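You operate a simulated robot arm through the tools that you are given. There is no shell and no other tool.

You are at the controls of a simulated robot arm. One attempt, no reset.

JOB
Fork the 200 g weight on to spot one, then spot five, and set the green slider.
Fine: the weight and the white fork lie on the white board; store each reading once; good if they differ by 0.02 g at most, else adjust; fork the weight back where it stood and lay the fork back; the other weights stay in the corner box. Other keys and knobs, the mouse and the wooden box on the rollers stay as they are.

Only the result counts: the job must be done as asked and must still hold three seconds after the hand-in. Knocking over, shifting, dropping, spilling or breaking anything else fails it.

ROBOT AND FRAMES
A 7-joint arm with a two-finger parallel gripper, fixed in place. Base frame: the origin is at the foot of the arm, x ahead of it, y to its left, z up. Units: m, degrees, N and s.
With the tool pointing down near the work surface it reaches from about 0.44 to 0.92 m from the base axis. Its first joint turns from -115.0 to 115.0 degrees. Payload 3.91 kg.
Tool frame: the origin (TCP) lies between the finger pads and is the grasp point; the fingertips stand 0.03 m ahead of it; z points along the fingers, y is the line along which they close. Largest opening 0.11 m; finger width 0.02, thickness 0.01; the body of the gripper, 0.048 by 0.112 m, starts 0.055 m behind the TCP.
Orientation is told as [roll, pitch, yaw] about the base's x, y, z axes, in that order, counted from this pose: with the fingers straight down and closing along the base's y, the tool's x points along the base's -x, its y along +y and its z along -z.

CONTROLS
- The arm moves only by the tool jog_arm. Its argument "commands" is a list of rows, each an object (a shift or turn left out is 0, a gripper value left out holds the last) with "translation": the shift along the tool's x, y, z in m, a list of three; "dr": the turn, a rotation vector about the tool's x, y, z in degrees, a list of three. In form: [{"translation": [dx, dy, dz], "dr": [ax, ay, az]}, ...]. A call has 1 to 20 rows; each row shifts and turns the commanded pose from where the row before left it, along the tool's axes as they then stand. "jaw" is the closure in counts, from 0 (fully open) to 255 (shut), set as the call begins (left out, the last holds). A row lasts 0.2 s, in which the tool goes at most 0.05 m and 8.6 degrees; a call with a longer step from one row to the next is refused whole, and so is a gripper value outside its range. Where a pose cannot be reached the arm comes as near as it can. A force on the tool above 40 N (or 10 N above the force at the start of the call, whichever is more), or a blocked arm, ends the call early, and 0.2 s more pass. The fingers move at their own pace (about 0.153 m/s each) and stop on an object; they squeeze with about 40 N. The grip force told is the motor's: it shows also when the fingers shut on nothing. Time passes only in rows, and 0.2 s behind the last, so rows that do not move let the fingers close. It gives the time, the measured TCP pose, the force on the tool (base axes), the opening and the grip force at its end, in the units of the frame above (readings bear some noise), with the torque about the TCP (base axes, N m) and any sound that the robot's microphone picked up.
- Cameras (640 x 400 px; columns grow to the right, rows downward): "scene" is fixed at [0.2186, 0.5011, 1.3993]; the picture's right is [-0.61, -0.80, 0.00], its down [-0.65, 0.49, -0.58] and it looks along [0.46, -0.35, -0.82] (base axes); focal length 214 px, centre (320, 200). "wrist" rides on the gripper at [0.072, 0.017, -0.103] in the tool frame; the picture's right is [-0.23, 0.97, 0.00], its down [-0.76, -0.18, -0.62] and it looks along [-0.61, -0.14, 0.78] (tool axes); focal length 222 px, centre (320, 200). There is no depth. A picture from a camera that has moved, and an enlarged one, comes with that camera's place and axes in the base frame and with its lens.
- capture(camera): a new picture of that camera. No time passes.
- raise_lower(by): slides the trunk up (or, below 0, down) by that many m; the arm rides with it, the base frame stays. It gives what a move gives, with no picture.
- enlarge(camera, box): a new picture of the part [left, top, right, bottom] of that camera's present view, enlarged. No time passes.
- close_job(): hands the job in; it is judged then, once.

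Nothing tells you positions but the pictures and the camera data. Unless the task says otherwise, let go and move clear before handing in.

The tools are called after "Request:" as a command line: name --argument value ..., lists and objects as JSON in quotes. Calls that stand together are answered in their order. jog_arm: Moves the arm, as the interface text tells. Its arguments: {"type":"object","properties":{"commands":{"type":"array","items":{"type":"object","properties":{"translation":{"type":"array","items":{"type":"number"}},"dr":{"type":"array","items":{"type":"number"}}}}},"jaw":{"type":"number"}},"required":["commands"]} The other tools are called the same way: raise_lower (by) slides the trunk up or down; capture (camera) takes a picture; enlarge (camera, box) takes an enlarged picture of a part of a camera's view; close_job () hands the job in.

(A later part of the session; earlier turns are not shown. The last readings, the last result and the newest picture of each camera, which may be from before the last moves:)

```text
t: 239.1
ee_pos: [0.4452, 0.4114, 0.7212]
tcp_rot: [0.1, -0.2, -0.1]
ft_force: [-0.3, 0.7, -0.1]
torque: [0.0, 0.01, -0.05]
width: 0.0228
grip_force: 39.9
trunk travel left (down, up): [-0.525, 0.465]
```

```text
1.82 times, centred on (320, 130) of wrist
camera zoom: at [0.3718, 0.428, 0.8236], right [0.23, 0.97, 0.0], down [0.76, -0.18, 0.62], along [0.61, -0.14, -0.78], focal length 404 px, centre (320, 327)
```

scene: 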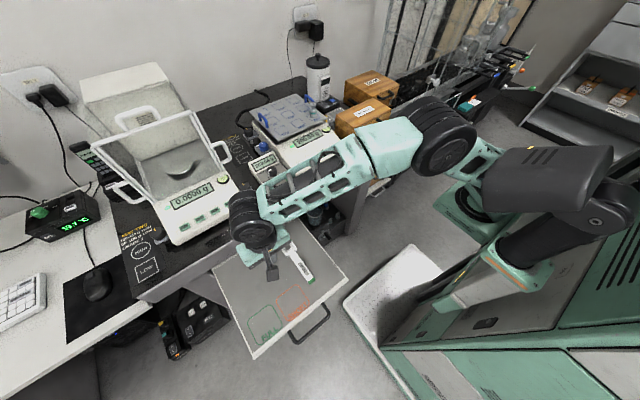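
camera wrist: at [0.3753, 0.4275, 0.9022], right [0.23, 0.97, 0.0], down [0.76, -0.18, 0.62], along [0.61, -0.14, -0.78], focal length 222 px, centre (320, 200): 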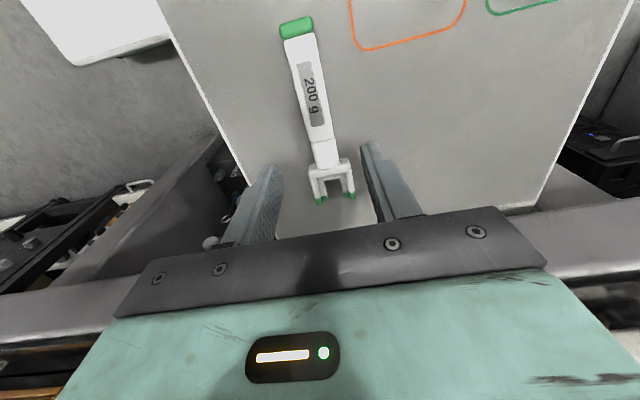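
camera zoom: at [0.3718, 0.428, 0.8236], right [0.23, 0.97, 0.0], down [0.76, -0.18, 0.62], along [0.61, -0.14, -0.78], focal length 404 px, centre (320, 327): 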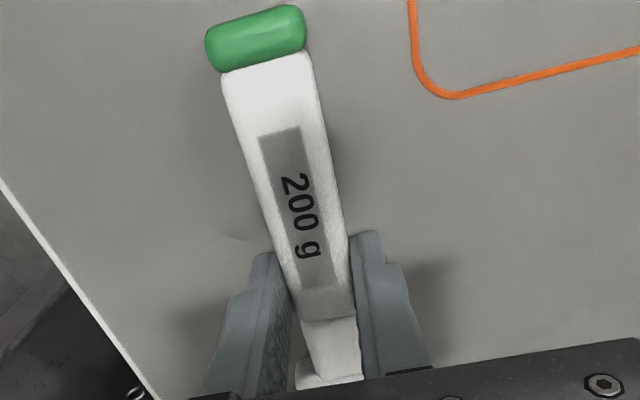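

Same hold as before. Going to the approach line for FIVE.

Request:
jog_arm --commands '[{"translation": [0, 0, -0.01]}, {"translation": [0, 0, -0.03]}, {"translation": [0, 0, -0.035]}, {"translation": [0, 0, -0.035]}, {"translation": [0, 0, -0.035]}, {"translation": [0, 0, -0.035]}, {"translation": [0, 0, -0.035]}, {"translation": [0, 0, -0.035]}, {"translation": [0, 0, -0.035]}, {"translation": [0, 0, -0.035]}, {"translation": [0, 0, 0]}]'

Request:
jog_arm --commands '[{"translation": [0, -0.0336, 0]}, {"translation": [0, -0.0336, 0]}, {"translation": [0, -0.0336, 0]}, {"translation": [0, -0.0336, 0]}, {"translation": [0, -0.0336, 0]}, {"translation": [0, -0.0336, 0]}, {"translation": [0, -0.0336, 0]}, {"translation": [0, -0.0336, 0]}, {"translation": [0, -0.0336, 0]}, {"translation": [0, -0.0333, 0]}, {"translation": [-0.031, 0, 0]}, {"translation": [-0.031, 0, 0]}, {"translation": [-0.031, 0, 0]}, {"translation": [-0.031, 0, 0]}, {"translation": [-0.031, 0, 0]}, {"translation": [-0.031, 0, 0]}, {"translation": [-0.0301, 0, 0]}, {"translation": [0, 0, 0]}, {"translation": [0, 0, 0]}]'

Request:
capture --camera "wrist"

Request:
capture --camera "scene"

```text
t: 241.5
ee_pos: [0.445, 0.4105, 1.0399]
tcp_rot: [0.1, -0.1, -0.1]
ft_force: [0.1, 0.4, -0.3]
torque: [-0.04, 0.01, -0.02]
width: 0.0228
grip_force: 39.7
trunk travel left (down, up): [-0.525, 0.465]
```

```text
t: 245.5
ee_pos: [0.6596, 0.0739, 1.0405]
tcp_rot: [0.2, -0.2, -0.1]
ft_force: [-0.7, 0.0, -0.5]
torque: [0.01, -0.01, 0.0]
width: 0.023
grip_force: 40.1
trunk travel left (down, up): [-0.525, 0.465]
```

```text
taken
camera wrist: at [0.5863, 0.0903, 1.1429], right [0.23, 0.97, 0.0], down [0.76, -0.18, 0.62], along [0.61, -0.14, -0.78], focal length 222 px, centre (320, 200)
```

wrist: 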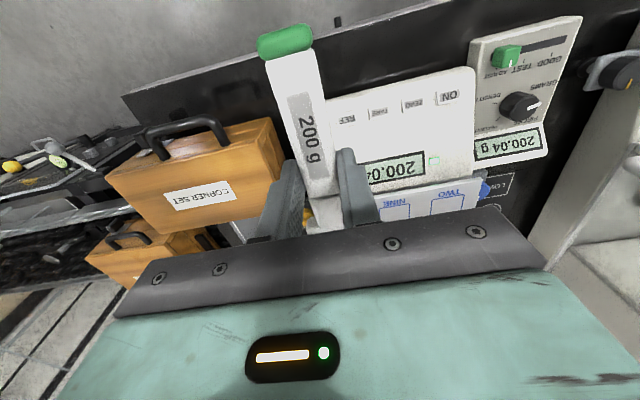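

```text
taken
```

scene: 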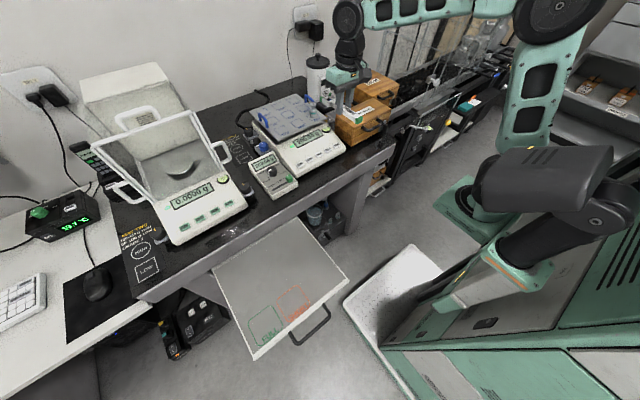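

Request:
jog_arm --commands '[{"translation": [-0.0016, 0.0016, 0.015]}, {"translation": [0, 0, 0.02]}, {"translation": [0, 0, 0.02]}, {"translation": [0, 0, 0.012]}, {"translation": [0, 0, 0.004]}, {"translation": [0, 0, 0]}, {"translation": [0, 0, 0]}]'

Request:
enlarge --camera "wrist" --box '[220, 20, 420, 240]'

Request:
enlarge --camera "scene" --box '[295, 95, 335, 130]'

```text
t: 247.1
ee_pos: [0.6612, 0.0759, 0.9692]
tcp_rot: [0.2, -0.1, -0.1]
ft_force: [0.8, 0.2, -1.3]
torque: [0.04, 0.02, 0.02]
width: 0.0232
grip_force: 40.0
trunk travel left (down, up): [-0.525, 0.465]
```

```text
1.82 times, centred on (320, 130) of wrist
camera zoom: at [0.5877, 0.0926, 1.0728], right [0.23, 0.97, 0.0], down [0.76, -0.18, 0.62], along [0.61, -0.14, -0.78], focal length 404 px, centre (320, 327)
```

zoom: 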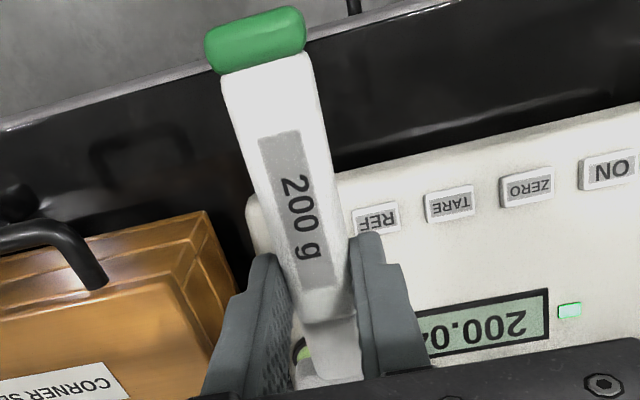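

```text
11.43 times, centred on (315, 112) of scene
camera zoom: at [0.2186, 0.5011, 1.3993], right [-0.61, -0.8, 0.0], down [-0.65, 0.49, -0.58], along [0.46, -0.35, -0.82], focal length 2451 px, centre (377, 1200)
```

zoom: 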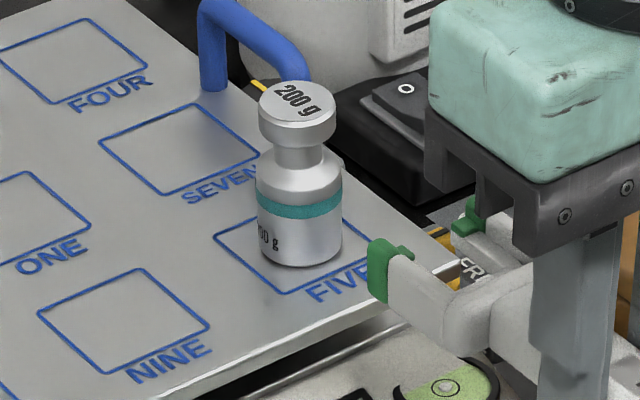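

Fine-adjusting 1 mm and advancing toward the weight.

Request:
jog_arm --commands '[{"translation": [-0.01, -0.0004, 0.0008]}, {"translation": [-0.01, 0, 0]}, {"translation": [-0.01, 0, 0]}, {"translation": [-0.008, 0, 0]}, {"translation": [-0.006, 0, 0]}, {"translation": [-0.004, 0, 0]}, {"translation": [0, 0, 0]}, {"translation": [0, 0, 0]}]'

Request:
enlarge --camera "scene" --box '[295, 95, 325, 125]'

Request:
capture --camera "wrist"

```text
t: 248.9
ee_pos: [0.7101, 0.0749, 0.9688]
tcp_rot: [0.1, -0.1, -0.2]
ft_force: [-0.1, 0.0, -0.1]
torque: [0.01, 0.01, 0.0]
width: 0.023
grip_force: 39.7
trunk travel left (down, up): [-0.525, 0.465]
```

```text
13.33 times, centred on (310, 110) of scene
camera zoom: at [0.2186, 0.5011, 1.3993], right [-0.61, -0.8, 0.0], down [-0.65, 0.49, -0.58], along [0.46, -0.35, -0.82], focal length 2860 px, centre (453, 1400)
```

zoom: 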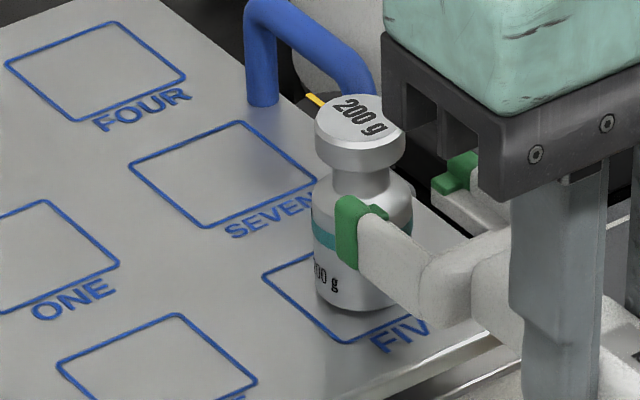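

```text
taken
camera wrist: at [0.6364, 0.092, 1.0719], right [0.23, 0.97, 0.0], down [0.76, -0.18, 0.62], along [0.61, -0.14, -0.78], focal length 222 px, centre (320, 200)
```

wrist: 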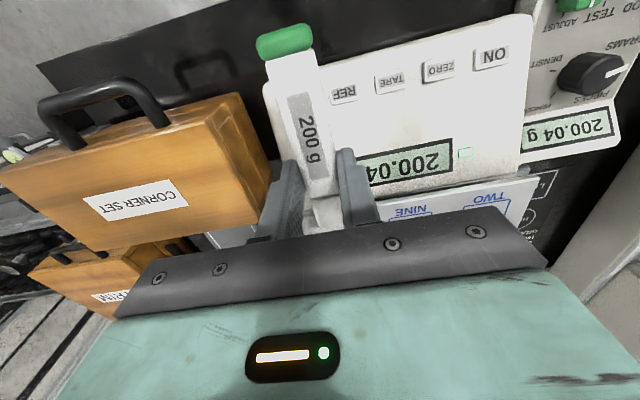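

This matches the withdrawal picture. Sliding on in small steps, using the display as a touch sensor.

Request:
jog_arm --commands '[{"translation": [-0.002, 0, 0]}, {"translation": [-0.002, 0, 0]}, {"translation": [-0.002, 0, 0]}, {"translation": [-0.002, 0, 0]}, {"translation": [0, 0, 0]}]'

Request:
enlarge --camera "scene" --box '[270, 95, 350, 155]'

Request:
jog_arm --commands '[{"translation": [-0.002, 0, 0]}, {"translation": [-0.002, 0, 0]}, {"translation": [-0.002, 0, 0]}, {"translation": [-0.002, 0, 0]}, {"translation": [0, 0, 0]}]'

Request:
enlarge --camera "scene" --box '[270, 95, 350, 155]'

```text
t: 250.1
ee_pos: [0.7182, 0.0758, 0.9693]
tcp_rot: [0.1, -0.1, -0.1]
ft_force: [-0.4, 0.7, -1.3]
torque: [0.0, 0.04, -0.01]
width: 0.0227
grip_force: 40.1
trunk travel left (down, up): [-0.525, 0.465]
```

```text
6.67 times, centred on (310, 125) of scene
camera zoom: at [0.2186, 0.5011, 1.3993], right [-0.61, -0.8, 0.0], down [-0.65, 0.49, -0.58], along [0.46, -0.35, -0.82], focal length 1430 px, centre (387, 700)
```

zoom: 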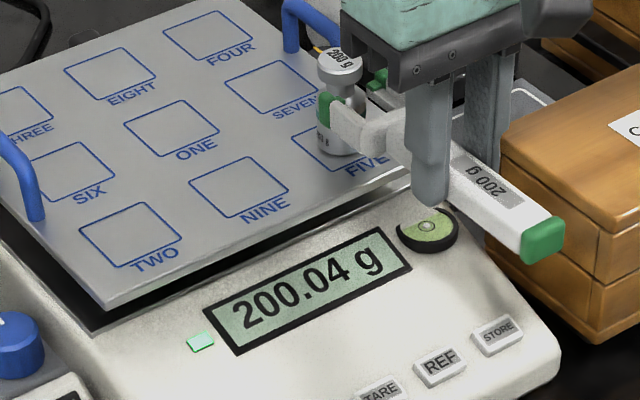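

```text
t: 251.3
ee_pos: [0.7253, 0.0761, 0.9695]
tcp_rot: [0.1, -0.2, -0.2]
ft_force: [0.8, 0.1, -1.4]
torque: [-0.04, 0.1, 0.0]
width: 0.023
grip_force: 40.0
trunk travel left (down, up): [-0.525, 0.465]
```

```text
6.67 times, centred on (310, 125) of scene
camera zoom: at [0.2186, 0.5011, 1.3993], right [-0.61, -0.8, 0.0], down [-0.65, 0.49, -0.58], along [0.46, -0.35, -0.82], focal length 1430 px, centre (387, 700)
```

zoom: 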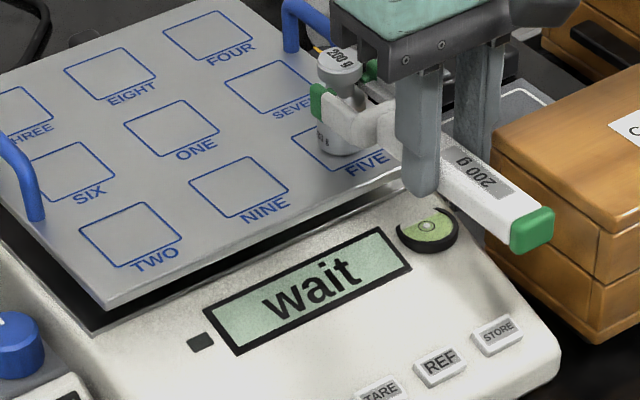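

The pads are catching the knob's underside a little; lowering 1.2 mm.

Request:
jog_arm --commands '[{"translation": [0, 0, 0.0006]}, {"translation": [0, 0, 0.0006]}, {"translation": [0, 0, 0]}, {"translation": [0, 0, 0]}]'

Request:
enlarge --camera "scene" --box '[295, 95, 325, 125]'

```text
t: 252.3
ee_pos: [0.7253, 0.0763, 0.9683]
tcp_rot: [0.2, -0.2, -0.2]
ft_force: [0.0, -0.4, -0.5]
torque: [-0.05, -0.03, 0.02]
width: 0.023
grip_force: 39.9
trunk travel left (down, up): [-0.525, 0.465]
```

```text
13.33 times, centred on (310, 110) of scene
camera zoom: at [0.2186, 0.5011, 1.3993], right [-0.61, -0.8, 0.0], down [-0.65, 0.49, -0.58], along [0.46, -0.35, -0.82], focal length 2860 px, centre (453, 1400)
```

zoom: 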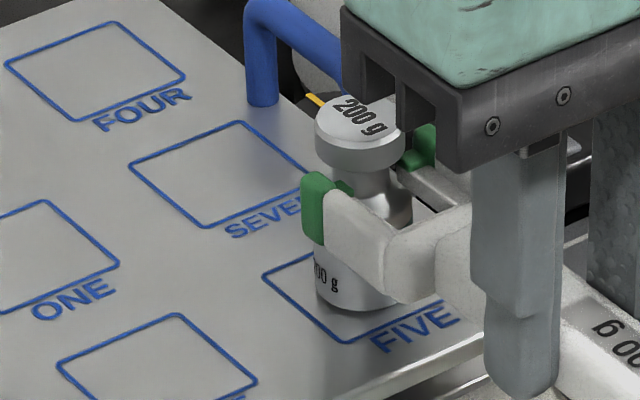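

Request:
jog_arm --commands '[{"translation": [0, 0, 0]}, {"translation": [0, 0, 0]}, {"translation": [0, 0, 0]}, {"translation": [0, 0, 0]}, {"translation": [0, 0, 0]}, {"translation": [0, 0, 0]}, {"translation": [0, 0, 0]}, {"translation": [0, 0, 0]}]'

Request:
enlarge --camera "scene" --box '[270, 95, 350, 155]'

```text
t: 254.1
ee_pos: [0.7262, 0.0758, 0.9691]
tcp_rot: [0.2, -0.1, 0.0]
ft_force: [0.2, 0.4, -0.7]
torque: [0.02, -0.02, -0.05]
width: 0.0229
grip_force: 40.2
trunk travel left (down, up): [-0.525, 0.465]
```

```text
6.67 times, centred on (310, 125) of scene
camera zoom: at [0.2186, 0.5011, 1.3993], right [-0.61, -0.8, 0.0], down [-0.65, 0.49, -0.58], along [0.46, -0.35, -0.82], focal length 1430 px, centre (387, 700)
```

zoom: 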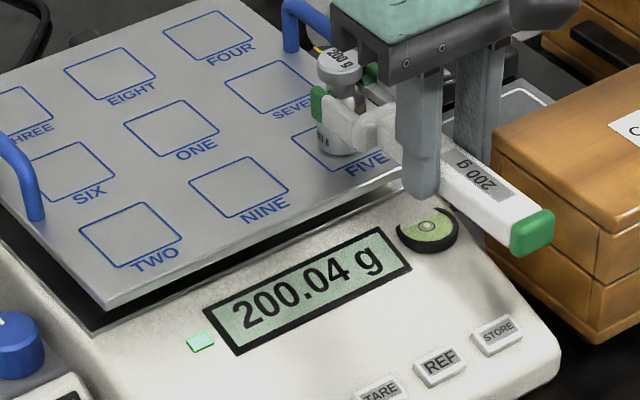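

Free again. Inserting the remaining 24 mm in steps.

Request:
jog_arm --commands '[{"translation": [-0.002, 0, 0]}, {"translation": [-0.002, 0, 0]}, {"translation": [-0.002, 0, 0]}, {"translation": [-0.002, 0, 0]}, {"translation": [0, 0, 0]}, {"translation": [0, 0, 0]}]'

Request:
enlarge --camera "scene" --box '[270, 95, 350, 155]'

Request:
jog_arm --commands '[{"translation": [-0.002, 0, 0]}, {"translation": [-0.002, 0, 0]}, {"translation": [-0.002, 0, 0]}, {"translation": [-0.002, 0, 0]}, {"translation": [0, 0, 0]}, {"translation": [0, 0, 0]}]'

Request:
enlarge --camera "scene" --box '[270, 95, 350, 155]'

```text
t: 255.5
ee_pos: [0.734, 0.0753, 0.9674]
tcp_rot: [0.3, -0.2, -0.1]
ft_force: [-0.7, 0.2, 0.5]
torque: [-0.02, -0.12, -0.09]
width: 0.023
grip_force: 39.7
trunk travel left (down, up): [-0.525, 0.465]
```

```text
6.67 times, centred on (310, 125) of scene
camera zoom: at [0.2186, 0.5011, 1.3993], right [-0.61, -0.8, 0.0], down [-0.65, 0.49, -0.58], along [0.46, -0.35, -0.82], focal length 1430 px, centre (387, 700)
```

zoom: 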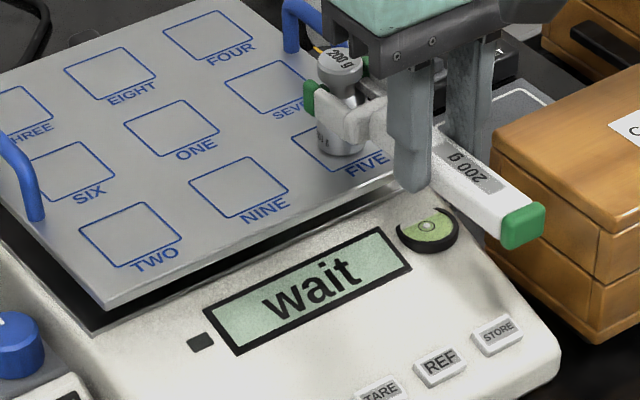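

```text
t: 256.9
ee_pos: [0.7423, 0.0754, 0.9682]
tcp_rot: [0.1, -0.2, -0.1]
ft_force: [-0.9, -1.2, -0.1]
torque: [-0.02, -0.15, -0.1]
width: 0.0231
grip_force: 40.0
trunk travel left (down, up): [-0.525, 0.465]
```

```text
6.67 times, centred on (310, 125) of scene
camera zoom: at [0.2186, 0.5011, 1.3993], right [-0.61, -0.8, 0.0], down [-0.65, 0.49, -0.58], along [0.46, -0.35, -0.82], focal length 1430 px, centre (387, 700)
```

zoom: 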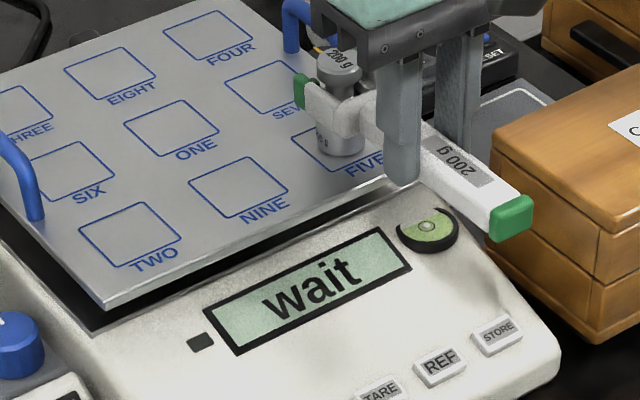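

Pressing lightly on the shoulder now; raising 0.7 mm.

Request:
jog_arm --commands '[{"translation": [0, 0, -0.0007]}, {"translation": [0, 0, 0]}, {"translation": [0, 0, 0]}]'

Request:
enlarge --camera "scene" --box '[295, 95, 325, 125]'

```text
t: 257.7
ee_pos: [0.743, 0.0765, 0.969]
tcp_rot: [0.2, -0.1, 0.0]
ft_force: [0.3, -0.3, -0.2]
torque: [0.0, 0.01, 0.03]
width: 0.0231
grip_force: 40.3
trunk travel left (down, up): [-0.525, 0.465]
```

```text
13.33 times, centred on (310, 110) of scene
camera zoom: at [0.2186, 0.5011, 1.3993], right [-0.61, -0.8, 0.0], down [-0.65, 0.49, -0.58], along [0.46, -0.35, -0.82], focal length 2860 px, centre (453, 1400)
```

zoom: 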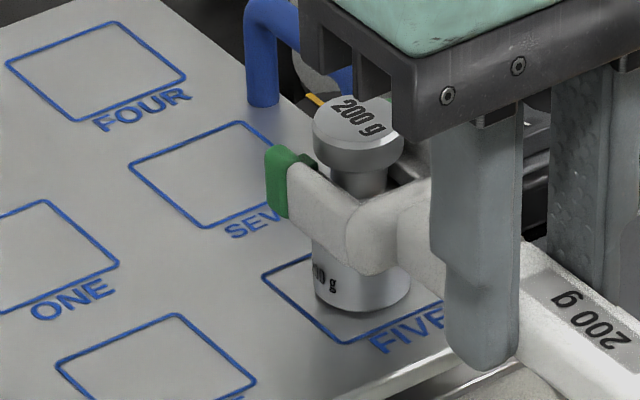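

Request:
jog_arm --commands '[{"translation": [-0.002, 0, 0]}, {"translation": [-0.002, 0, 0]}, {"translation": [-0.002, 0, 0]}, {"translation": [-0.002, 0, 0]}, {"translation": [0, 0, 0]}, {"translation": [0, 0, 0]}]'

Request:
enlarge --camera "scene" --box '[295, 95, 325, 125]'

```text
t: 259.1
ee_pos: [0.7507, 0.0761, 0.9679]
tcp_rot: [0.1, 0.0, -0.1]
ft_force: [0.0, 0.7, -0.8]
torque: [-0.02, 0.06, -0.02]
width: 0.0234
grip_force: 39.8
trunk travel left (down, up): [-0.525, 0.465]
```

```text
13.33 times, centred on (310, 110) of scene
camera zoom: at [0.2186, 0.5011, 1.3993], right [-0.61, -0.8, 0.0], down [-0.65, 0.49, -0.58], along [0.46, -0.35, -0.82], focal length 2860 px, centre (453, 1400)
```

zoom: 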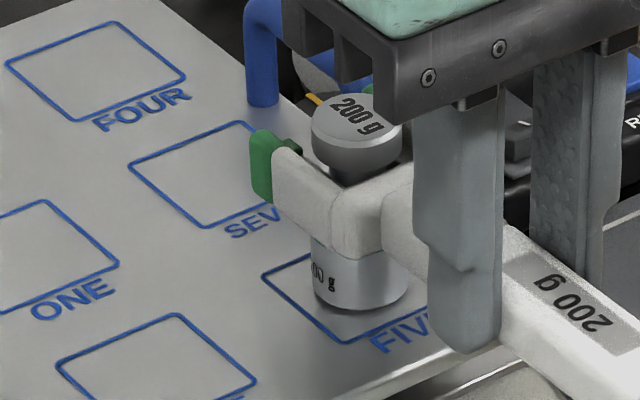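

Seated as before. Lifting.

Request:
jog_arm --commands '[{"translation": [0, 0, -0.001]}, {"translation": [0, 0, -0.001]}, {"translation": [0, 0, -0.001]}, {"translation": [0, 0, -0.0015]}, {"translation": [0, 0, -0.0015]}, {"translation": [0, 0, -0.002]}, {"translation": [0, 0, -0.003]}, {"translation": [0, 0, -0.003]}, {"translation": [0, 0, 0]}]'

Request:
enlarge --camera "scene" --box '[285, 85, 345, 145]'

```text
t: 261.1
ee_pos: [0.7492, 0.0756, 0.9825]
tcp_rot: [0.2, -0.2, -0.1]
ft_force: [1.0, -0.2, -2.3]
torque: [0.0, 0.13, -0.03]
width: 0.0232
grip_force: 39.8
trunk travel left (down, up): [-0.525, 0.465]
```

```text
6.67 times, centred on (315, 115) of scene
camera zoom: at [0.2186, 0.5011, 1.3993], right [-0.61, -0.8, 0.0], down [-0.65, 0.49, -0.58], along [0.46, -0.35, -0.82], focal length 1430 px, centre (353, 767)
```

zoom: 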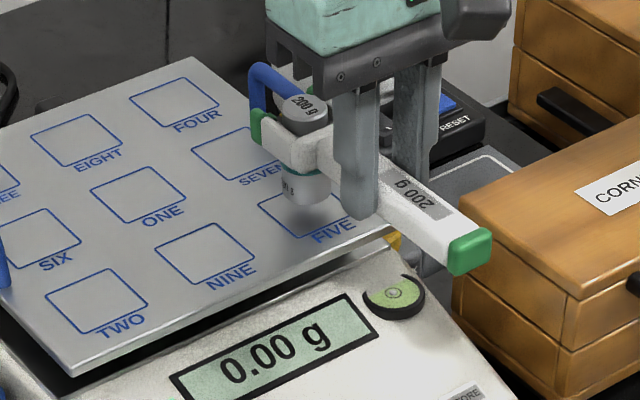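

Carrying the weight again. Bringing it back toward the board.

Request:
jog_arm --commands '[{"translation": [0, 0, -0.015]}, {"translation": [0.01, 0, -0.02]}, {"translation": [0.025, 0, -0.013]}, {"translation": [0.03, 0, 0]}, {"translation": [0.03, 0, 0]}, {"translation": [0.03, 0, 0]}, {"translation": [0.03, 0, 0]}, {"translation": [0.03, 0, 0]}, {"translation": [0.03, 0, 0]}, {"translation": [0.03, 0, 0]}, {"translation": [0.03, 0, 0]}, {"translation": [0.0242, 0, 0]}, {"translation": [0, 0.015, 0]}, {"translation": [0, 0.03, 0]}, {"translation": [0, 0.035, 0]}, {"translation": [0, 0.035, 0]}, {"translation": [0, 0.035, 0]}, {"translation": [0, 0.035, 0]}, {"translation": [0, 0.035, 0]}, {"translation": [0, 0, 0]}]'

Request:
jog_arm --commands '[{"translation": [0, 0.035, 0]}, {"translation": [0, 0.035, 0]}, {"translation": [0, 0.035, 0]}, {"translation": [0, 0.035, 0]}, {"translation": [0, 0.025, 0]}, {"translation": [0, 0.01, 0]}, {"translation": [0, 0, 0.015]}, {"translation": [0, 0, 0.03]}, {"translation": [0, 0, 0.035]}, {"translation": [0, 0, 0.035]}, {"translation": [0, 0, 0.03]}, {"translation": [0, 0, 0.025]}, {"translation": [0, 0, 0.01]}, {"translation": [0, 0, 0]}]'

Request:
capture --camera "scene"

Request:
capture --camera "wrist"

```text
t: 265.3
ee_pos: [0.4509, 0.297, 1.0318]
tcp_rot: [0.1, -0.2, -0.2]
ft_force: [0.6, -0.1, -1.8]
torque: [-0.03, 0.18, 0.0]
width: 0.023
grip_force: 40.1
trunk travel left (down, up): [-0.525, 0.465]
```

```text
t: 268.3
ee_pos: [0.4502, 0.4703, 0.8515]
tcp_rot: [0.2, -0.2, 0.0]
ft_force: [0.1, 0.5, -1.6]
torque: [0.01, 0.17, -0.02]
width: 0.023
grip_force: 40.5
trunk travel left (down, up): [-0.525, 0.465]
```

```text
taken
```

scene: 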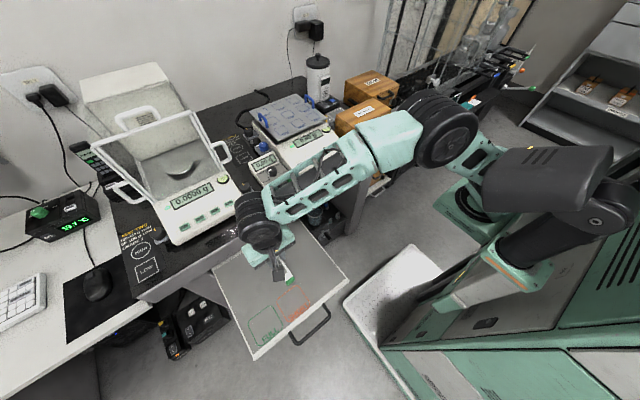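

```text
taken
camera wrist: at [0.3777, 0.4874, 0.9538], right [0.23, 0.97, 0.0], down [0.76, -0.18, 0.62], along [0.61, -0.14, -0.78], focal length 222 px, centre (320, 200)
```

wrist: 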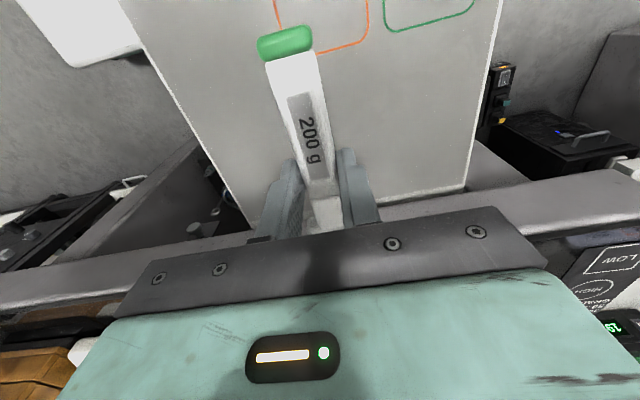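

Now turning the fork to point +y, as when I picked the weight up.

Request:
jog_arm --commands '[{"dr": [0, 0, -3]}, {"dr": [0, 0, -5]}, {"dr": [0, 0, -6]}, {"dr": [0, 0, -6]}, {"dr": [0, 0, -6]}, {"dr": [0, 0, -6]}, {"dr": [0, 0, -6]}, {"dr": [0, 0, -6]}, {"dr": [0, 0, -6]}, {"dr": [0, 0, -6]}, {"dr": [0, 0, -6]}, {"dr": [0, 0, -6]}, {"dr": [0, 0, -6]}, {"dr": [0, 0, -6]}, {"dr": [0, 0, -5]}, {"dr": [0, 0, -3]}, {"dr": [0, 0, -2]}, {"translation": [0, 0, 0]}]'

Request:
capture --camera "wrist"

Request:
enlarge --camera "scene" --box '[240, 240, 310, 310]'

```text
t: 272.1
ee_pos: [0.4505, 0.4716, 0.851]
tcp_rot: [-0.2, -0.1, 90.0]
ft_force: [-0.2, -0.2, -2.2]
torque: [-0.12, 0.01, 0.04]
width: 0.0227
grip_force: 40.0
trunk travel left (down, up): [-0.525, 0.465]
```

```text
taken
camera wrist: at [0.4332, 0.3986, 0.9537], right [-0.97, 0.23, 0.0], down [0.18, 0.76, 0.63], along [0.14, 0.61, -0.78], focal length 222 px, centre (320, 200)
```

wrist: 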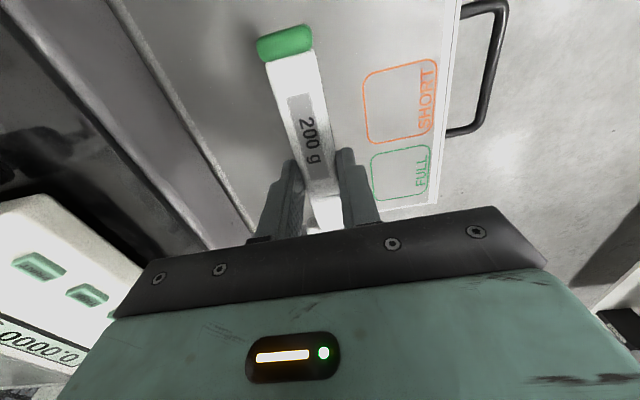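

```text
5.71 times, centred on (275, 275) of scene
camera zoom: at [0.2186, 0.5011, 1.3993], right [-0.61, -0.8, 0.0], down [-0.65, 0.49, -0.58], along [0.46, -0.35, -0.82], focal length 1226 px, centre (577, -229)
```

zoom: 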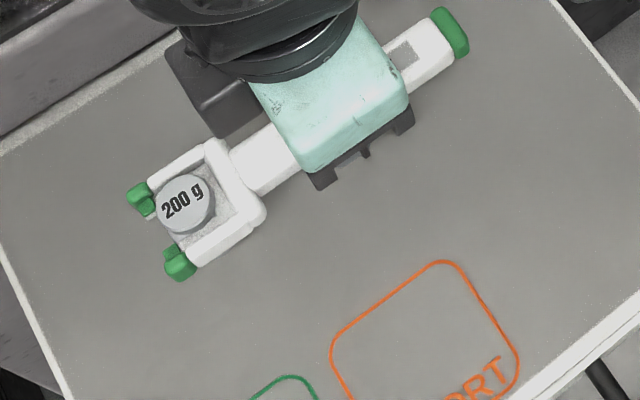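

The weight needs −5 mm in x and +8 mm in y to be over its original place. Correcting and lowering to about 13 mm above the board.

Request:
jog_arm --commands '[{"translation": [-0.0042, 0.0025, 0.01]}, {"translation": [-0.0042, 0.0024, 0.02]}, {"translation": [0, 0, 0.02]}, {"translation": [0, 0, 0.02]}, {"translation": [0, 0, 0.01]}, {"translation": [0, 0, 0.005]}, {"translation": [0, 0, 0]}, {"translation": [0, 0, 0]}]'

Request:
enlarge --camera "scene" --box '[235, 270, 285, 310]'

Request:
capture --camera "wrist"

```text
t: 273.9
ee_pos: [0.4481, 0.4797, 0.7655]
tcp_rot: [0.0, -0.1, 89.9]
ft_force: [0.3, 0.2, -2.6]
torque: [-0.15, 0.03, 0.0]
width: 0.0229
grip_force: 40.4
trunk travel left (down, up): [-0.525, 0.465]
```

```text
10.00 times, centred on (260, 290) of scene
camera zoom: at [0.2186, 0.5011, 1.3993], right [-0.61, -0.8, 0.0], down [-0.65, 0.49, -0.58], along [0.46, -0.35, -0.82], focal length 2145 px, centre (920, -700)
```

zoom: 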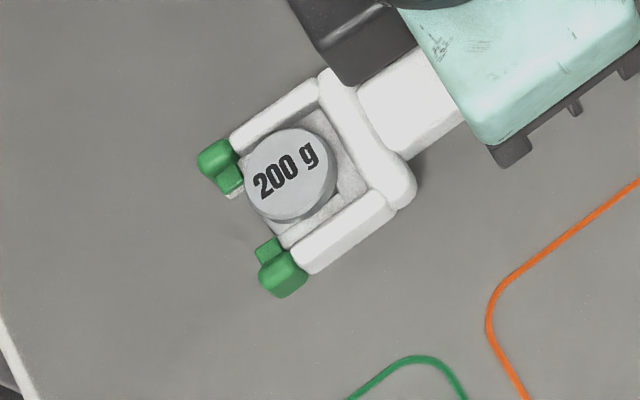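

```text
taken
camera wrist: at [0.4287, 0.4077, 0.8687], right [-0.97, 0.23, 0.0], down [0.18, 0.76, 0.63], along [0.14, 0.61, -0.78], focal length 222 px, centre (320, 200)
```

wrist: 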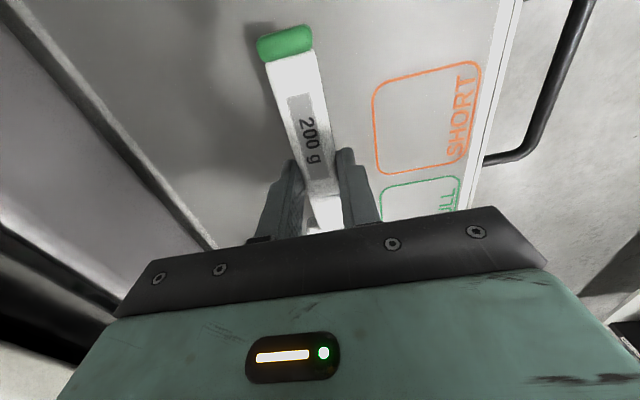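

Within 2 mm of its original place. A small correction, then lowering until the torque drops.

Request:
jog_arm --commands '[{"translation": [0.0018, 0.0013, 0.003]}, {"translation": [0, 0, 0.003]}, {"translation": [0, 0, 0.003]}, {"translation": [0, 0, 0.001]}, {"translation": [0, 0, 0.001]}, {"translation": [0, 0, 0]}, {"translation": [0, 0, 0]}]'

Request:
jog_arm --commands '[{"translation": [0, 0, 0.001]}, {"translation": [0, 0, 0]}, {"translation": [0, 0, 0]}]'

Request:
jog_arm --commands '[{"translation": [0, 0, 0.001]}, {"translation": [0, 0, 0]}, {"translation": [0, 0, 0]}]'

Request:
jog_arm --commands '[{"translation": [0, 0, 0.001]}, {"translation": [0, 0, 0]}, {"translation": [0, 0, 0]}]'

```text
t: 275.5
ee_pos: [0.4448, 0.477, 0.7536]
tcp_rot: [-0.1, -0.1, 89.8]
ft_force: [0.3, 0.3, -3.2]
torque: [-0.14, -0.03, -0.01]
width: 0.0229
grip_force: 40.3
trunk travel left (down, up): [-0.525, 0.465]
```

```text
t: 276.3
ee_pos: [0.4456, 0.478, 0.7531]
tcp_rot: [-0.1, -0.1, 89.9]
ft_force: [-0.5, -0.7, -2.8]
torque: [-0.16, 0.01, 0.02]
width: 0.0229
grip_force: 39.4
trunk travel left (down, up): [-0.525, 0.465]
```

```text
t: 277.1
ee_pos: [0.4469, 0.4778, 0.7525]
tcp_rot: [-0.2, -0.2, 89.9]
ft_force: [-0.3, -0.3, -1.5]
torque: [-0.06, -0.01, -0.03]
width: 0.023
grip_force: 40.0
trunk travel left (down, up): [-0.525, 0.465]
```

```text
t: 277.9
ee_pos: [0.4458, 0.4782, 0.7508]
tcp_rot: [-0.2, -0.2, 89.9]
ft_force: [0.0, -0.6, -0.8]
torque: [-0.04, 0.0, -0.03]
width: 0.0229
grip_force: 39.4
trunk travel left (down, up): [-0.525, 0.465]
```

Touched down. Another 1.8 mm to free the fork.

Request:
jog_arm --commands '[{"translation": [0, 0, 0.001]}, {"translation": [0, 0, 0]}, {"translation": [0, 0, 0]}]'

Request:
jog_arm --commands '[{"translation": [0, 0, 0.0008]}, {"translation": [0, 0, 0]}, {"translation": [0, 0, 0]}]'

Request:
enlarge --camera "scene" --box '[235, 270, 285, 310]'

```text
t: 278.7
ee_pos: [0.4458, 0.4776, 0.7506]
tcp_rot: [-0.1, -0.2, 89.9]
ft_force: [0.7, -1.4, -0.6]
torque: [-0.01, -0.03, 0.01]
width: 0.0229
grip_force: 39.9
trunk travel left (down, up): [-0.525, 0.465]
```

```text
t: 279.5
ee_pos: [0.446, 0.4777, 0.7488]
tcp_rot: [-0.1, -0.2, 89.9]
ft_force: [0.6, -0.1, -0.5]
torque: [0.02, 0.0, 0.01]
width: 0.0228
grip_force: 40.4
trunk travel left (down, up): [-0.525, 0.465]
```

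```text
10.00 times, centred on (260, 290) of scene
camera zoom: at [0.2186, 0.5011, 1.3993], right [-0.61, -0.8, 0.0], down [-0.65, 0.49, -0.58], along [0.46, -0.35, -0.82], focal length 2145 px, centre (920, -700)
```

zoom: 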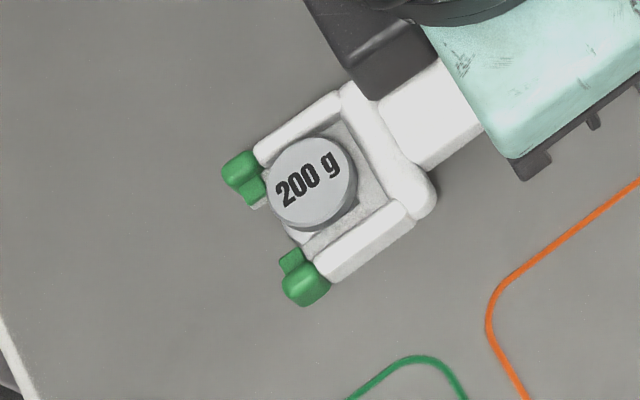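

The weight stands about 1.5 mm from its original spot. Withdrawing the fork along −y slowly.

Request:
jog_arm --commands '[{"translation": [0.002, 0, 0]}, {"translation": [0.002, 0, 0]}, {"translation": [0.002, 0, 0]}, {"translation": [0.002, 0, 0]}, {"translation": [0, 0, 0]}]'

Request:
enlarge --camera "scene" --box '[235, 270, 285, 310]'

Request:
jog_arm --commands '[{"translation": [0.002, 0, -0.0003]}, {"translation": [0.002, 0, 0]}, {"translation": [0.002, 0, 0]}, {"translation": [0, 0, 0]}]'

Request:
enlarge --camera "scene" --box '[235, 270, 285, 310]'

```text
t: 280.7
ee_pos: [0.4447, 0.4698, 0.7484]
tcp_rot: [-0.1, -0.1, 89.8]
ft_force: [-0.2, 0.5, -0.6]
torque: [0.02, 0.01, -0.02]
width: 0.0228
grip_force: 40.2
trunk travel left (down, up): [-0.525, 0.465]
```

```text
10.00 times, centred on (260, 290) of scene
camera zoom: at [0.2186, 0.5011, 1.3993], right [-0.61, -0.8, 0.0], down [-0.65, 0.49, -0.58], along [0.46, -0.35, -0.82], focal length 2145 px, centre (920, -700)
```

zoom: 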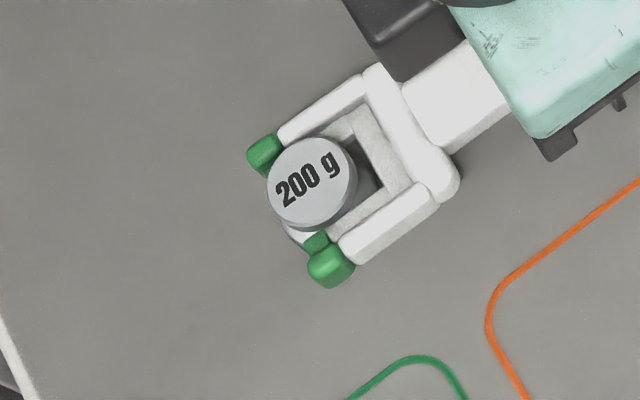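

```text
t: 281.7
ee_pos: [0.4454, 0.4642, 0.7497]
tcp_rot: [-0.3, -0.1, 90.0]
ft_force: [0.4, -1.1, -1.5]
torque: [0.0, 0.0, 0.01]
width: 0.0228
grip_force: 39.9
trunk travel left (down, up): [-0.525, 0.465]
```

```text
10.00 times, centred on (260, 290) of scene
camera zoom: at [0.2186, 0.5011, 1.3993], right [-0.61, -0.8, 0.0], down [-0.65, 0.49, -0.58], along [0.46, -0.35, -0.82], focal length 2145 px, centre (920, -700)
```

zoom: 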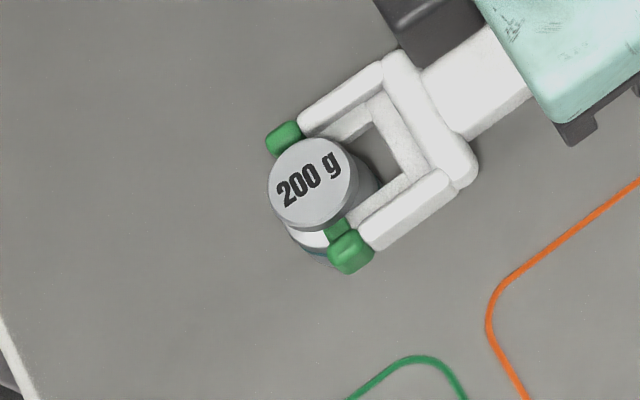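

Weight unmoved. Continuing.

Request:
jog_arm --commands '[{"translation": [0.002, 0, 0]}, {"translation": [0.002, 0, 0]}, {"translation": [0.002, 0, 0]}, {"translation": [0, 0, 0]}]'

Request:
enlarge --camera "scene" --box '[235, 270, 285, 310]'

Request:
jog_arm --commands '[{"translation": [0.002, 0, 0]}, {"translation": [0.002, 0, 0]}, {"translation": [0.002, 0, 0]}, {"translation": [0.002, 0, 0]}, {"translation": [0, 0, 0]}]'

Request:
enlarge --camera "scene" --box '[235, 270, 285, 310]'

```text
t: 282.7
ee_pos: [0.4449, 0.4573, 0.7498]
tcp_rot: [-0.3, -0.2, 89.9]
ft_force: [0.3, -0.1, -0.9]
torque: [0.0, -0.04, -0.02]
width: 0.023
grip_force: 39.9
trunk travel left (down, up): [-0.525, 0.465]
```

```text
10.00 times, centred on (260, 290) of scene
camera zoom: at [0.2186, 0.5011, 1.3993], right [-0.61, -0.8, 0.0], down [-0.65, 0.49, -0.58], along [0.46, -0.35, -0.82], focal length 2145 px, centre (920, -700)
```

zoom: 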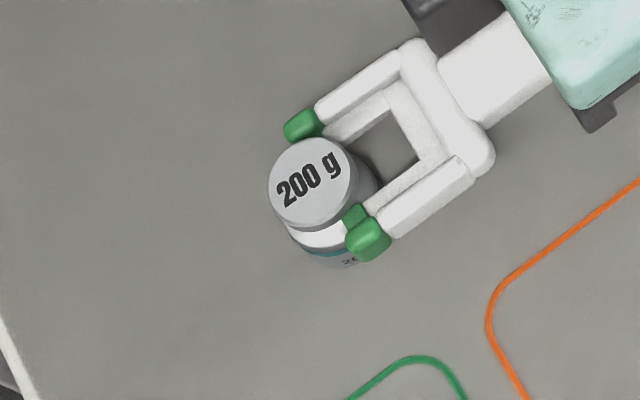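

```text
t: 283.9
ee_pos: [0.4458, 0.4483, 0.75]
tcp_rot: [-0.2, -0.2, 90.0]
ft_force: [0.1, -0.6, -1.0]
torque: [-0.02, 0.0, 0.0]
width: 0.0229
grip_force: 40.1
trunk travel left (down, up): [-0.525, 0.465]
```

```text
10.00 times, centred on (260, 290) of scene
camera zoom: at [0.2186, 0.5011, 1.3993], right [-0.61, -0.8, 0.0], down [-0.65, 0.49, -0.58], along [0.46, -0.35, -0.82], focal length 2145 px, centre (920, -700)
```

zoom: 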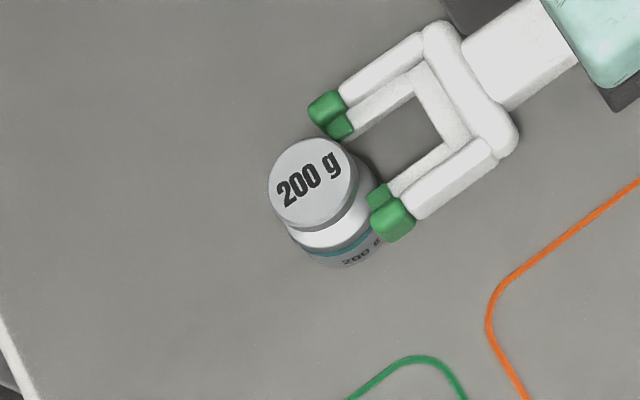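

The fork is clear and the weight stands alone. Backing off, rising and turning the fork back along +x.

Request:
jog_arm --commands '[{"translation": [0.005, 0, 0]}, {"translation": [0.01, 0, 0]}, {"translation": [0.005, 0, 0]}, {"translation": [0, 0, -0.01]}, {"translation": [0, 0, -0.025]}, {"translation": [0, 0, -0.03]}, {"translation": [0, 0, 0]}]'

Request:
jog_arm --commands '[{"dr": [0, 0, 4]}, {"dr": [0, 0, 7.5]}, {"dr": [0, 0, 7.5]}, {"dr": [0, 0, 7.5]}, {"dr": [0, 0, 7.5]}, {"dr": [0, 0, 7.5]}, {"dr": [0, 0, 7.5]}, {"dr": [0, 0, 7.5]}, {"dr": [0, 0, 7.5]}, {"dr": [0, 0, 7.5]}, {"dr": [0, 0, 7.5]}, {"dr": [0, 0, 7.5]}, {"dr": [0, 0, 3.5]}, {"translation": [0, 0, 0]}]'

Request:
capture --camera "wrist"

Request:
capture --camera "scene"

```text
t: 285.5
ee_pos: [0.446, 0.4297, 0.8152]
tcp_rot: [-0.1, -0.1, 89.9]
ft_force: [-0.3, 0.8, -1.0]
torque: [0.0, -0.01, 0.0]
width: 0.0229
grip_force: 40.0
trunk travel left (down, up): [-0.525, 0.465]
```

```text
t: 288.5
ee_pos: [0.4445, 0.4299, 0.8153]
tcp_rot: [0.1, -0.2, -0.2]
ft_force: [0.3, -0.1, -0.8]
torque: [-0.04, 0.02, 0.0]
width: 0.023
grip_force: 39.2
trunk travel left (down, up): [-0.525, 0.465]
```

```text
taken
camera wrist: at [0.3714, 0.4463, 0.9182], right [0.23, 0.97, 0.0], down [0.76, -0.18, 0.62], along [0.61, -0.14, -0.78], focal length 222 px, centre (320, 200)
```

wrist: 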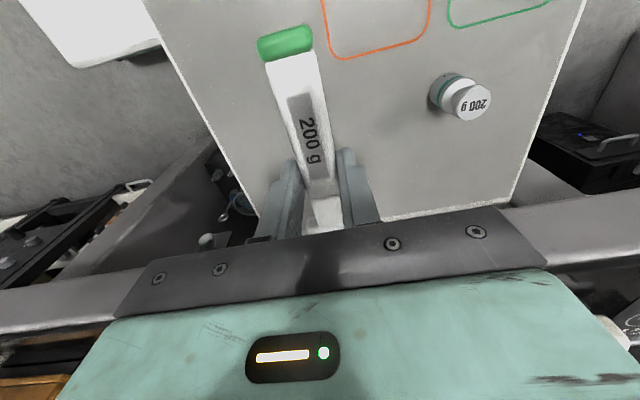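

```text
taken
```

scene: 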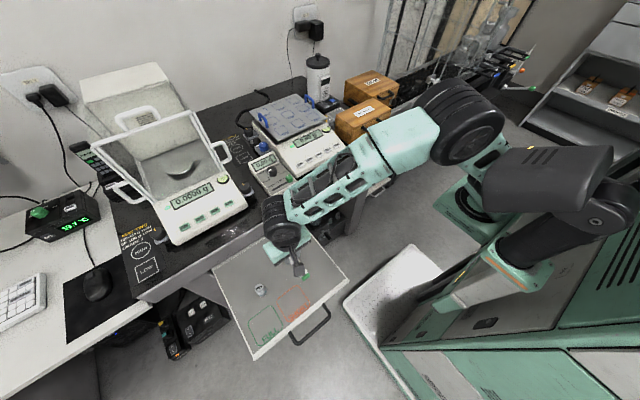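

Laying the fork back: aligning with its original place and lowering.

Request:
jog_arm --commands '[{"translation": [0.0008, -0.0174, 0.015]}, {"translation": [0, 0, 0.025]}, {"translation": [0, 0, 0.025]}, {"translation": [0, 0, 0.015]}, {"translation": [0, 0, 0.007]}, {"translation": [0, 0, 0.002]}, {"translation": [0, 0, 0]}, {"translation": [0, 0, 0]}]'

Request:
enlarge --camera "wrist" --box '[220, 20, 420, 240]'

```text
t: 290.3
ee_pos: [0.4451, 0.4136, 0.7258]
tcp_rot: [0.2, -0.3, -0.1]
ft_force: [-0.2, 0.4, 0.2]
torque: [0.01, 0.01, 0.0]
width: 0.0227
grip_force: 40.2
trunk travel left (down, up): [-0.525, 0.465]
```

```text
1.82 times, centred on (320, 130) of wrist
camera zoom: at [0.3711, 0.4303, 0.8291], right [0.23, 0.97, 0.0], down [0.76, -0.18, 0.62], along [0.61, -0.14, -0.78], focal length 404 px, centre (320, 327)
```

zoom: 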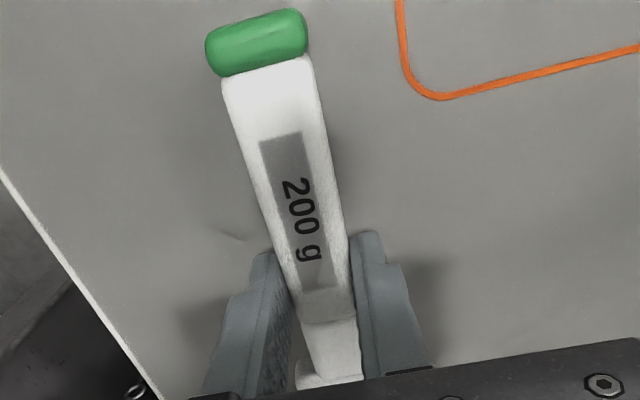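

Request:
jog_arm --commands '[{"translation": [0.0004, -0.0014, 0.0015]}, {"translation": [0, 0, 0.001]}, {"translation": [0, 0, 0]}, {"translation": [0, 0, 0]}]'

Request:
jog_arm --commands '[{"translation": [0, 0, 0.001]}, {"translation": [0, 0, 0]}, {"translation": [0, 0, 0]}]'

Request:
jog_arm --commands '[{"translation": [0, 0, 0.001]}, {"translation": [0, 0, 0]}, {"translation": [0, 0, 0]}]'

Request:
enlarge --camera "wrist" --box '[220, 20, 420, 240]'

```text
t: 291.3
ee_pos: [0.4446, 0.4123, 0.7228]
tcp_rot: [0.2, -0.2, -0.1]
ft_force: [-0.7, 0.1, -0.4]
torque: [0.03, 0.01, -0.01]
width: 0.023
grip_force: 40.1
trunk travel left (down, up): [-0.525, 0.465]
```

```text
t: 292.1
ee_pos: [0.4451, 0.4113, 0.7218]
tcp_rot: [0.2, -0.2, -0.1]
ft_force: [-0.7, -0.5, 0.7]
torque: [-0.05, -0.14, -0.01]
width: 0.0229
grip_force: 39.6
trunk travel left (down, up): [-0.525, 0.465]
```

```text
t: 292.9
ee_pos: [0.4441, 0.4116, 0.723]
tcp_rot: [0.1, -0.2, -0.1]
ft_force: [1.2, -0.5, 7.3]
torque: [-0.08, -0.74, -0.04]
width: 0.0228
grip_force: 40.4
trunk travel left (down, up): [-0.525, 0.465]
```

```text
1.82 times, centred on (320, 130) of wrist
camera zoom: at [0.3708, 0.4283, 0.8247], right [0.23, 0.97, 0.0], down [0.76, -0.18, 0.63], along [0.61, -0.14, -0.78], focal length 404 px, centre (320, 327)
```

zoom: 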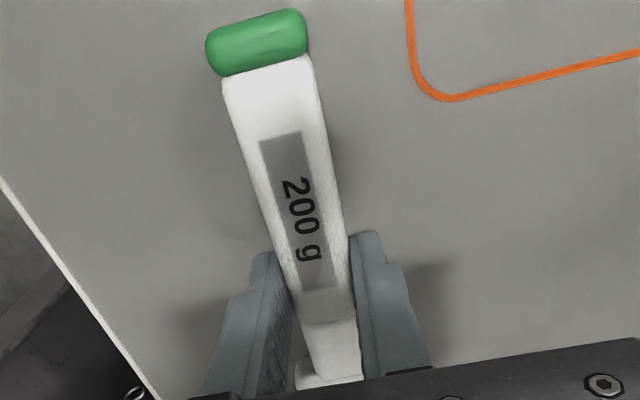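

Request:
jog_arm --commands '[{"translation": [0, 0, 0.0007]}, {"translation": [0, 0, 0]}, {"translation": [0, 0, 0]}]'

Request:
jog_arm --commands '[{"translation": [0, 0, 0.0006]}, {"translation": [0, 0, 0]}, {"translation": [0, 0, 0]}]'

Request:
jog_arm --commands '[{"translation": [0, 0, 0]}, {"translation": [0, 0, 0]}, {"translation": [0, 0, 0]}]' --jaw 130

Request:
jog_arm --commands '[{"translation": [0, 0, -0.005]}, {"translation": [0, 0, -0.015]}, {"translation": [0, 0, -0.03]}, {"translation": [0, 0, -0.035]}, {"translation": [0, 0, -0.035]}, {"translation": [0, 0, -0.035]}, {"translation": [0, 0, 0]}]'

Request:
capture --camera "wrist"

Request:
enlarge --camera "scene" --box '[200, 210, 360, 370]'

```text
t: 293.7
ee_pos: [0.4452, 0.4124, 0.722]
tcp_rot: [0.2, -0.2, 0.0]
ft_force: [1.0, 2.1, 8.6]
torque: [-0.02, -0.94, 0.11]
width: 0.0231
grip_force: 39.6
trunk travel left (down, up): [-0.525, 0.465]
```

```text
t: 294.5
ee_pos: [0.4435, 0.4116, 0.7207]
tcp_rot: [0.2, -0.3, 0.0]
ft_force: [-0.3, 1.4, 11.7]
torque: [-0.02, -1.08, 0.12]
width: 0.0231
grip_force: 39.7
trunk travel left (down, up): [-0.525, 0.465]
```

```text
t: 295.3
ee_pos: [0.4441, 0.4122, 0.7201]
tcp_rot: [0.1, 0.0, 0.0]
ft_force: [-3.0, 0.3, 7.9]
torque: [-0.23, 0.19, -0.14]
width: 0.0538
grip_force: 0.1
trunk travel left (down, up): [-0.525, 0.465]
```

```text
t: 296.9
ee_pos: [0.444, 0.4117, 0.8741]
tcp_rot: [0.2, -0.1, -0.2]
ft_force: [0.5, 0.2, -0.8]
torque: [-0.01, 0.0, 0.01]
width: 0.0536
grip_force: 0.2
trunk travel left (down, up): [-0.525, 0.465]
```

```text
taken
camera wrist: at [0.3711, 0.4293, 0.978], right [0.23, 0.97, 0.0], down [0.76, -0.18, 0.62], along [0.61, -0.14, -0.78], focal length 222 px, centre (320, 200)
```

wrist: 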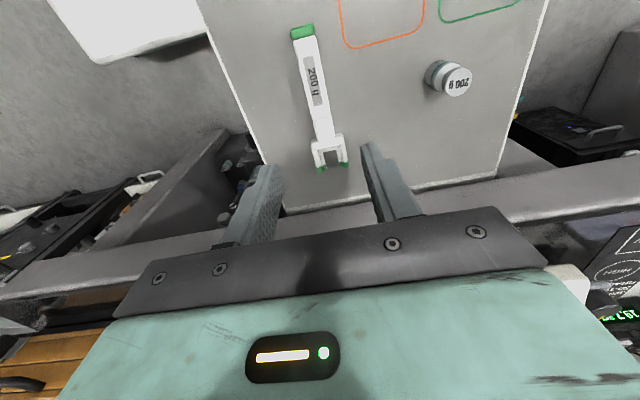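

```text
2.50 times, centred on (280, 290) of scene
camera zoom: at [0.2186, 0.5011, 1.3993], right [-0.61, -0.8, 0.0], down [-0.65, 0.49, -0.58], along [0.46, -0.35, -0.82], focal length 536 px, centre (420, -25)
```

zoom: 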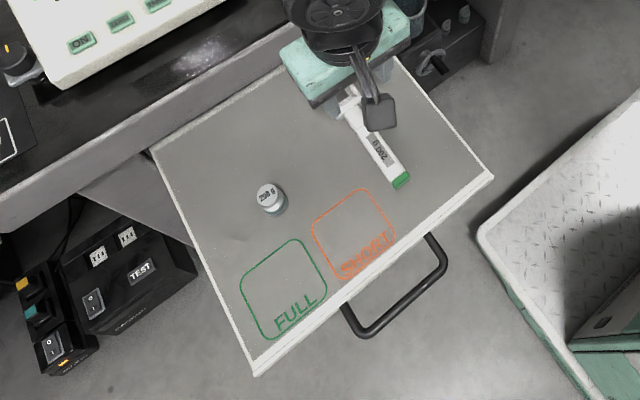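

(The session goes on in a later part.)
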